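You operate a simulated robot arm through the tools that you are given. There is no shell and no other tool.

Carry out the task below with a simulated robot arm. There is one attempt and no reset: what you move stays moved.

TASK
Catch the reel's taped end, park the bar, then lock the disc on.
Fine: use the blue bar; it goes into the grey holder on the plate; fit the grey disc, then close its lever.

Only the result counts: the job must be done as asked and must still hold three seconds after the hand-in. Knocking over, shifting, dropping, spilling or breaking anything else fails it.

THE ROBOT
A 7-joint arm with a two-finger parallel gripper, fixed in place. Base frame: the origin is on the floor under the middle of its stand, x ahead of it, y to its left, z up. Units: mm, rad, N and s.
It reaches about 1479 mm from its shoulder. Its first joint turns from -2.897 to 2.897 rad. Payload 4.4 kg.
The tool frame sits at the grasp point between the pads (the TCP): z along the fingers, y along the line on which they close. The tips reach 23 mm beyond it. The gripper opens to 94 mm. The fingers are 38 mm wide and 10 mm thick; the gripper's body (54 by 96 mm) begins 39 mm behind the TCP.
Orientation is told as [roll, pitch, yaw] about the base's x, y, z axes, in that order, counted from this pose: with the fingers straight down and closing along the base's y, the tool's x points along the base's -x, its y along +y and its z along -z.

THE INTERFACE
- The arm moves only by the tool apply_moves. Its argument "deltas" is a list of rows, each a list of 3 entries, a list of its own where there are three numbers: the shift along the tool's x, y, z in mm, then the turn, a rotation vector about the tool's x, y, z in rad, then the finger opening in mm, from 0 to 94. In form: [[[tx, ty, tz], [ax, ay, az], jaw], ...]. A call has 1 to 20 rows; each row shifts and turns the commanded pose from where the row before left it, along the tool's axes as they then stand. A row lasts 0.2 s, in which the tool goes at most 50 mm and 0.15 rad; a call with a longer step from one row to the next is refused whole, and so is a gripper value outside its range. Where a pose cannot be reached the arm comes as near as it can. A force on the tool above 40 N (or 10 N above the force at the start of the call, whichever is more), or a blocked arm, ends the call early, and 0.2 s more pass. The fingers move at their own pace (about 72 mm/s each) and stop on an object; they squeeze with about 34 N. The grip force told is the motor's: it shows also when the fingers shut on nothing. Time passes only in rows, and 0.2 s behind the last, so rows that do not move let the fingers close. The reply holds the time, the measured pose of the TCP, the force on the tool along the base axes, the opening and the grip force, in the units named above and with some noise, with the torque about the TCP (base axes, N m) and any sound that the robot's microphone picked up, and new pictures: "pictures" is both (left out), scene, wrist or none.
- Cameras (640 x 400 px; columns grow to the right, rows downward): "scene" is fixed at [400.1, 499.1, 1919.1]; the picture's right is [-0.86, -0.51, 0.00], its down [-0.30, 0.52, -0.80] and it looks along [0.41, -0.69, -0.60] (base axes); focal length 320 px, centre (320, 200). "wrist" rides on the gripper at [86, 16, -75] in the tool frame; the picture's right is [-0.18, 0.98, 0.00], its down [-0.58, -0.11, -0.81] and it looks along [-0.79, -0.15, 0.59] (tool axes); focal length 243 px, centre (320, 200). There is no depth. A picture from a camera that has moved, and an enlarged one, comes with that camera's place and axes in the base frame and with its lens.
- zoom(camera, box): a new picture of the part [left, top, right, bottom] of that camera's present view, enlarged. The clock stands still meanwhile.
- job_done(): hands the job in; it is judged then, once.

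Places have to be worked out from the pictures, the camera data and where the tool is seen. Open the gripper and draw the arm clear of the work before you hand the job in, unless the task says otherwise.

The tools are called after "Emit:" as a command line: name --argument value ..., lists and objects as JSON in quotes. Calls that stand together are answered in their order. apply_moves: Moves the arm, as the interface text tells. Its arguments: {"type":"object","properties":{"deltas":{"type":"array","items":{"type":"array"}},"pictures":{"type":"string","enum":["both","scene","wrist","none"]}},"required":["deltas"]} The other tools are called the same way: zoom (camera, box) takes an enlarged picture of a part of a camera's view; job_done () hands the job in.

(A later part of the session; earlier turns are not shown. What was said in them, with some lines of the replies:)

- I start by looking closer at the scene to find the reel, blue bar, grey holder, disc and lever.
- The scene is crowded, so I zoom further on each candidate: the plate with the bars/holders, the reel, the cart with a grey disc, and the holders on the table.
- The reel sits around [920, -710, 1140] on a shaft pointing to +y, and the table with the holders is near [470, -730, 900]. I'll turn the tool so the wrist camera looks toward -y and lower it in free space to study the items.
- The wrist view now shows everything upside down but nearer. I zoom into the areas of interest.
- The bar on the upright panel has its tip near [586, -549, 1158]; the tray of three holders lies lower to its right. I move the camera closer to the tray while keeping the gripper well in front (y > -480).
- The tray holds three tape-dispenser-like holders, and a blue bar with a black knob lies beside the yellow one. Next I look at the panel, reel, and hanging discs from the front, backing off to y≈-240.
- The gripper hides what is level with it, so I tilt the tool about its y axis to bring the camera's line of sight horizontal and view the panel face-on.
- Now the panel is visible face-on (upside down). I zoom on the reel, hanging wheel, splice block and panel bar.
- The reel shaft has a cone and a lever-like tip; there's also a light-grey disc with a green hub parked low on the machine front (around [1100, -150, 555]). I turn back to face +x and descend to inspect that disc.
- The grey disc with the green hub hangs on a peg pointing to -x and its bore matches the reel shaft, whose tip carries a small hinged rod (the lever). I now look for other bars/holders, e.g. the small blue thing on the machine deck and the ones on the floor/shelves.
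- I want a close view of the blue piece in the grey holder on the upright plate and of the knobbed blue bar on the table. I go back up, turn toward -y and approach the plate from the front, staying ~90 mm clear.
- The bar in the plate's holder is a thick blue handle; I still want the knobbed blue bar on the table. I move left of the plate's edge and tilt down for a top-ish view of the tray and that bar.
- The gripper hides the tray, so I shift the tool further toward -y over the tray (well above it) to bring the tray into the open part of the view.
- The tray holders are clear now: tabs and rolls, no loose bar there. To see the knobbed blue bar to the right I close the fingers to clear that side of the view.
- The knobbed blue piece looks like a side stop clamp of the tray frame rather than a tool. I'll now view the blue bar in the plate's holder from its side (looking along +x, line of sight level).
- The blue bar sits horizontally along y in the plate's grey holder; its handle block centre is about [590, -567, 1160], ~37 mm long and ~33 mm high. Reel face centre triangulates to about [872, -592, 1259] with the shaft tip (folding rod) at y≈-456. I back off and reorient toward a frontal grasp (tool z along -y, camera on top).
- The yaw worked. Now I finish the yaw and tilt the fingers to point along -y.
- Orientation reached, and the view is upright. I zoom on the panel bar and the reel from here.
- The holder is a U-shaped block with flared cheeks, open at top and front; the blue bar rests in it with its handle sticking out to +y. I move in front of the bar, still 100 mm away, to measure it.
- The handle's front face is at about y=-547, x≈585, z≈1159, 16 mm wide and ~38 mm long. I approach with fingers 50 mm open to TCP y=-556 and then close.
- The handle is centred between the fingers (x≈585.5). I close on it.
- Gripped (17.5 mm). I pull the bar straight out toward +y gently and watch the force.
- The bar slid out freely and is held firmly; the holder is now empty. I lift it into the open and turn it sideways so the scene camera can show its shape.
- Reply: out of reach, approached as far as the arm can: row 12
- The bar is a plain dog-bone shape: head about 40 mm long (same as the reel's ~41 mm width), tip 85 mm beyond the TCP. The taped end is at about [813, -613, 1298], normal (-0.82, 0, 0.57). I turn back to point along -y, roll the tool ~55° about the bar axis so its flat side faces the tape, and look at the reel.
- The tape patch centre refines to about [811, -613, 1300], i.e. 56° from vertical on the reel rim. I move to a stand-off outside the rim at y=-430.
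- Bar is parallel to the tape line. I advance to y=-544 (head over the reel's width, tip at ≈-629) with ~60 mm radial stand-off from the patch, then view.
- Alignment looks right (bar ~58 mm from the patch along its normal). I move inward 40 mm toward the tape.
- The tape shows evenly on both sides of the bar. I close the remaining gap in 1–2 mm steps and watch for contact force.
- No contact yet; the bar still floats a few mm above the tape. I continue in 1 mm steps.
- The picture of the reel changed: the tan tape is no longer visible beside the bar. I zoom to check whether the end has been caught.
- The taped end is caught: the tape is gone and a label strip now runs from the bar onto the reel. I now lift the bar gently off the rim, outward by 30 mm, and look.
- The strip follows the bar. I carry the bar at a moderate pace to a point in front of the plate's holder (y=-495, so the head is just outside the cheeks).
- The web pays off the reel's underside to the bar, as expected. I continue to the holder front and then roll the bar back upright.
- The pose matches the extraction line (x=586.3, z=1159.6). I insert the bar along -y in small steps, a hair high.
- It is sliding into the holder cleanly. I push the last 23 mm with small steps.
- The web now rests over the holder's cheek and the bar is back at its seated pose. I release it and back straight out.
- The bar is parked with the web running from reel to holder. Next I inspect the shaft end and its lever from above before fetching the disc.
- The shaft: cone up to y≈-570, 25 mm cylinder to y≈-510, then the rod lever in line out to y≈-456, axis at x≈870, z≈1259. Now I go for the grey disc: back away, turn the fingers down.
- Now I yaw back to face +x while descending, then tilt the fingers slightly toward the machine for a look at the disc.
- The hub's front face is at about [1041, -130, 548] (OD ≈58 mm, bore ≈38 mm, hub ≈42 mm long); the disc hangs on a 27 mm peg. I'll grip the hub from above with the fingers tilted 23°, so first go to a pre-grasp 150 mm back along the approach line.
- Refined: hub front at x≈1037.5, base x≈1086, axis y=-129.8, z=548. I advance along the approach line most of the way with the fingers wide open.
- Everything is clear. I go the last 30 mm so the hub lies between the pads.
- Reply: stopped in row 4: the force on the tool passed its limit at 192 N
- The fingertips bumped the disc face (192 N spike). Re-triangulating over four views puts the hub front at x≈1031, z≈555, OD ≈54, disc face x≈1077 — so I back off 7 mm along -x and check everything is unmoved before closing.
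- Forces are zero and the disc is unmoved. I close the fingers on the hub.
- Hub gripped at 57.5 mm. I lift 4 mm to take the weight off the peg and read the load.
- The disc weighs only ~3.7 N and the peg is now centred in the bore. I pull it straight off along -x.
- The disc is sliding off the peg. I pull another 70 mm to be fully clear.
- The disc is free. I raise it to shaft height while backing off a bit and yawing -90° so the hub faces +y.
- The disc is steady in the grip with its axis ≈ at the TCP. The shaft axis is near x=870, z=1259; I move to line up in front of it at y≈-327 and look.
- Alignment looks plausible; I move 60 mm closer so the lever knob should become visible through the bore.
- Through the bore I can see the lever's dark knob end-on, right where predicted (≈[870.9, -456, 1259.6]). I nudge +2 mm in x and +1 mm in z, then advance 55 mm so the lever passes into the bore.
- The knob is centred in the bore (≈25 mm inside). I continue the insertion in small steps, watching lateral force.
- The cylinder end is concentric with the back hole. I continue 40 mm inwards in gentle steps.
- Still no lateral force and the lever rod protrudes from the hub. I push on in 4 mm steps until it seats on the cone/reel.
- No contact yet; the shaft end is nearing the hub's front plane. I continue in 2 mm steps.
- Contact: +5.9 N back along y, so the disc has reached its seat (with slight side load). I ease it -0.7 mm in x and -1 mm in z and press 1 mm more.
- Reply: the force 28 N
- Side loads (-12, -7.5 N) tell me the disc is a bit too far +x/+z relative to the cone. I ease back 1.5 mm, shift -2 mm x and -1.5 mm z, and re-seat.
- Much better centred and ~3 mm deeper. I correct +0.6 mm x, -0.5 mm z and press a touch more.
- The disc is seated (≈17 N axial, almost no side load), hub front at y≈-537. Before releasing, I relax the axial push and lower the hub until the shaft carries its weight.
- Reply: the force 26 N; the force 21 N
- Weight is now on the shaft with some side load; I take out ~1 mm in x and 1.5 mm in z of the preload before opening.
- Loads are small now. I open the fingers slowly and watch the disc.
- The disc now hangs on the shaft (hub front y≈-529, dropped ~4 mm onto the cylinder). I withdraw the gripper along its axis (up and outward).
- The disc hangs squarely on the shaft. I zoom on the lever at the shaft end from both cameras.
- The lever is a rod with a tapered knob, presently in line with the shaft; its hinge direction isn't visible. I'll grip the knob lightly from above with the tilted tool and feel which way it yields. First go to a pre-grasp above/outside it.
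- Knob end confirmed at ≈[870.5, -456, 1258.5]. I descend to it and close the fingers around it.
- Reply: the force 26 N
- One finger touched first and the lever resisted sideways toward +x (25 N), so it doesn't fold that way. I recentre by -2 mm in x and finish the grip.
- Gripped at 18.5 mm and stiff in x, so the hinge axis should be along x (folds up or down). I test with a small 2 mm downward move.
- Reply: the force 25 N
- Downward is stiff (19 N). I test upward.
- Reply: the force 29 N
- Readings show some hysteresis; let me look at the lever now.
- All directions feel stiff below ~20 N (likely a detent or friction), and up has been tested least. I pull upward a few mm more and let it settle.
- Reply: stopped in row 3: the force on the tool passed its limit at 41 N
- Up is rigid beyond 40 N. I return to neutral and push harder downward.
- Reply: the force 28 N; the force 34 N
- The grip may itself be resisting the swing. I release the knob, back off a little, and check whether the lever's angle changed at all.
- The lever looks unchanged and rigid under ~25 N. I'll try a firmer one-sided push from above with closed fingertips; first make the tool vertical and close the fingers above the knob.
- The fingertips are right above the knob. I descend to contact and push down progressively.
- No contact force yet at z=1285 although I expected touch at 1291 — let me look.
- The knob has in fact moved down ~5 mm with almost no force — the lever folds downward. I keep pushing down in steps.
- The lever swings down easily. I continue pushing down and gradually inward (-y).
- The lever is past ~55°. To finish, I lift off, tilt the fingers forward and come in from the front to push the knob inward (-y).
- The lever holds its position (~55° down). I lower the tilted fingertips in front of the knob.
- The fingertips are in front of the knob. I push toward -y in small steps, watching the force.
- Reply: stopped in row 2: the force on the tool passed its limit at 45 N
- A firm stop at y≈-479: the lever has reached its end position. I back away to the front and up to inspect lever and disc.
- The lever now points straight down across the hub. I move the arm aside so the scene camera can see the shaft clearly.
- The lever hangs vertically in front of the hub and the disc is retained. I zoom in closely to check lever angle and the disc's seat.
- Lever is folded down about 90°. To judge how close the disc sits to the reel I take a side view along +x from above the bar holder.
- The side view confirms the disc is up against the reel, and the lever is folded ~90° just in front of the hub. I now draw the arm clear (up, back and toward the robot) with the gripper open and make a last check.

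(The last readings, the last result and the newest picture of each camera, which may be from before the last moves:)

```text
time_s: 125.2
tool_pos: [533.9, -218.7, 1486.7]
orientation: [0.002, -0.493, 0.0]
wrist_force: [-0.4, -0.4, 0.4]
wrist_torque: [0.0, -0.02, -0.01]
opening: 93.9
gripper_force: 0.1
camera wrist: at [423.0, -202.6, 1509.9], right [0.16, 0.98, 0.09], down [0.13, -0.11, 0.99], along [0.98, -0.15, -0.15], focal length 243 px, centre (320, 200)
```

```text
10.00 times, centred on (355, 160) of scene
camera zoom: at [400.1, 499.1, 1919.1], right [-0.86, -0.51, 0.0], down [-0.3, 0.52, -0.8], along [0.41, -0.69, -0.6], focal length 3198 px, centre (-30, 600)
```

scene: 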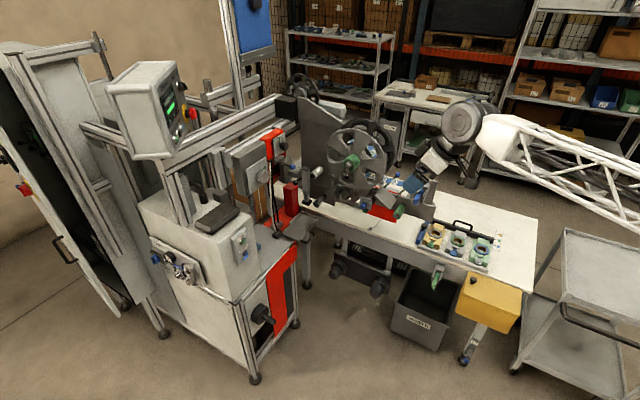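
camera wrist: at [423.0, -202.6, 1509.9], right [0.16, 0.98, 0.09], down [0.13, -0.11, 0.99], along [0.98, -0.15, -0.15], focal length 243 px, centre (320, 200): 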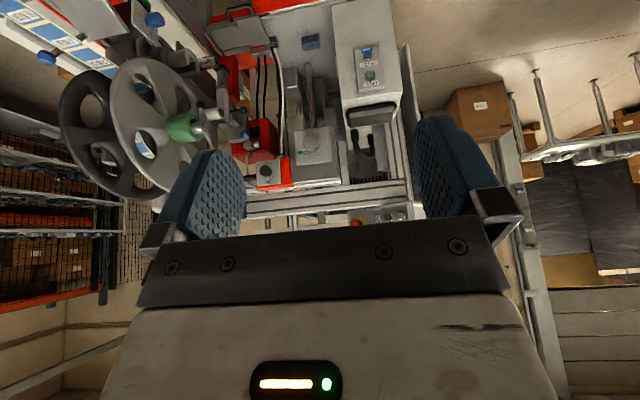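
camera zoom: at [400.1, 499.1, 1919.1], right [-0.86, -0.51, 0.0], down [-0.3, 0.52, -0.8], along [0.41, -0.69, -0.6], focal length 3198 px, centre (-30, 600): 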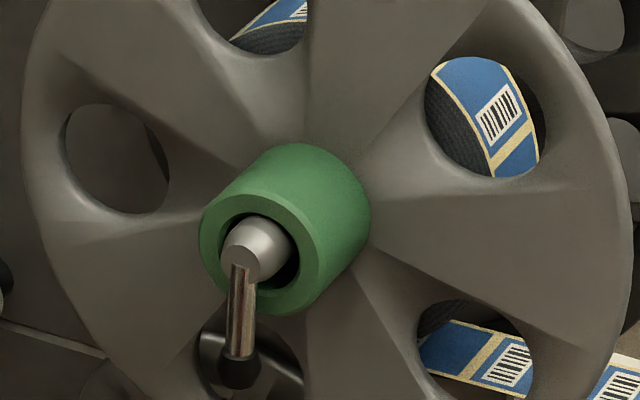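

Everything looks in place; I compare the parked bar with its original seated position at the same zoom.

Emit:
zoom --camera "scene" --box '[360, 165, 450, 225]'

Emit:
zoom --camera "scene" --box '[425, 205, 505, 255]'

```text
6.67 times, centred on (405, 195) of scene
camera zoom: at [400.1, 499.1, 1919.1], right [-0.86, -0.51, 0.0], down [-0.3, 0.52, -0.8], along [0.41, -0.69, -0.6], focal length 2132 px, centre (-247, 233)
```

zoom: 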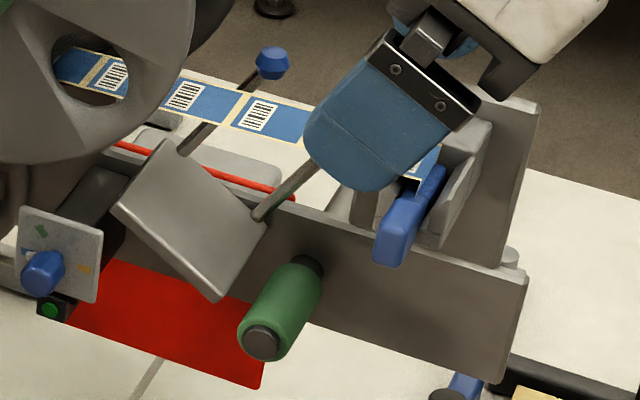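

```text
8.00 times, centred on (465, 230) of scene
camera zoom: at [400.1, 499.1, 1919.1], right [-0.86, -0.51, 0.0], down [-0.3, 0.52, -0.8], along [0.41, -0.69, -0.6], focal length 2558 px, centre (-840, -40)
```

zoom: 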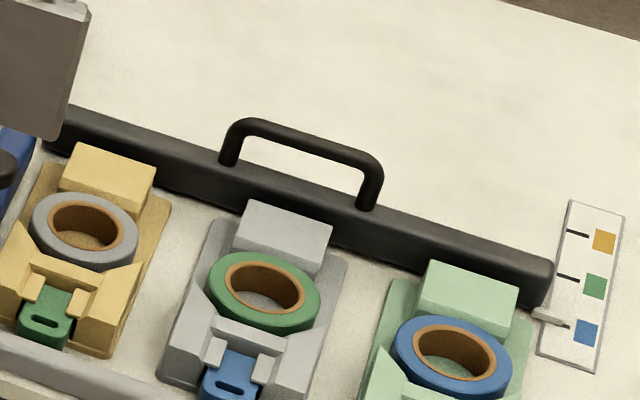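

Emit:
job_done

```text
The job is handed in.
```

I carried out all three steps and handed the job in. The result has not come back, so the points below are what I saw and measured.

- **Reel end:** I pressed the blue bar onto the taped end. The tape disappeared and the label strip followed the bar off the reel.
- **Bar:** The blue bar is back in the grey holder on the plate, with the strip running to it from the reel. It may sit 1–3 mm further out than where it started.
- **Disc:** The grey disc is on the reel shaft with its hub facing outward. When I let go, it dropped about 5 mm and slid about 8 mm forward before resting on the shaft. It is on the shaft but not pressed tight; I estimate roughly 14 mm between its rim and the reel face.
- **Lever:** The lever at the shaft end is folded down about 90°, as far as it goes, 5–10 mm in front of the hub, so it should keep the disc from coming off.

While approaching the disc on its peg, the fingertips bumped its face hard (192 N). I saw no movement or damage. The arm is clear of the work with the gripper open.
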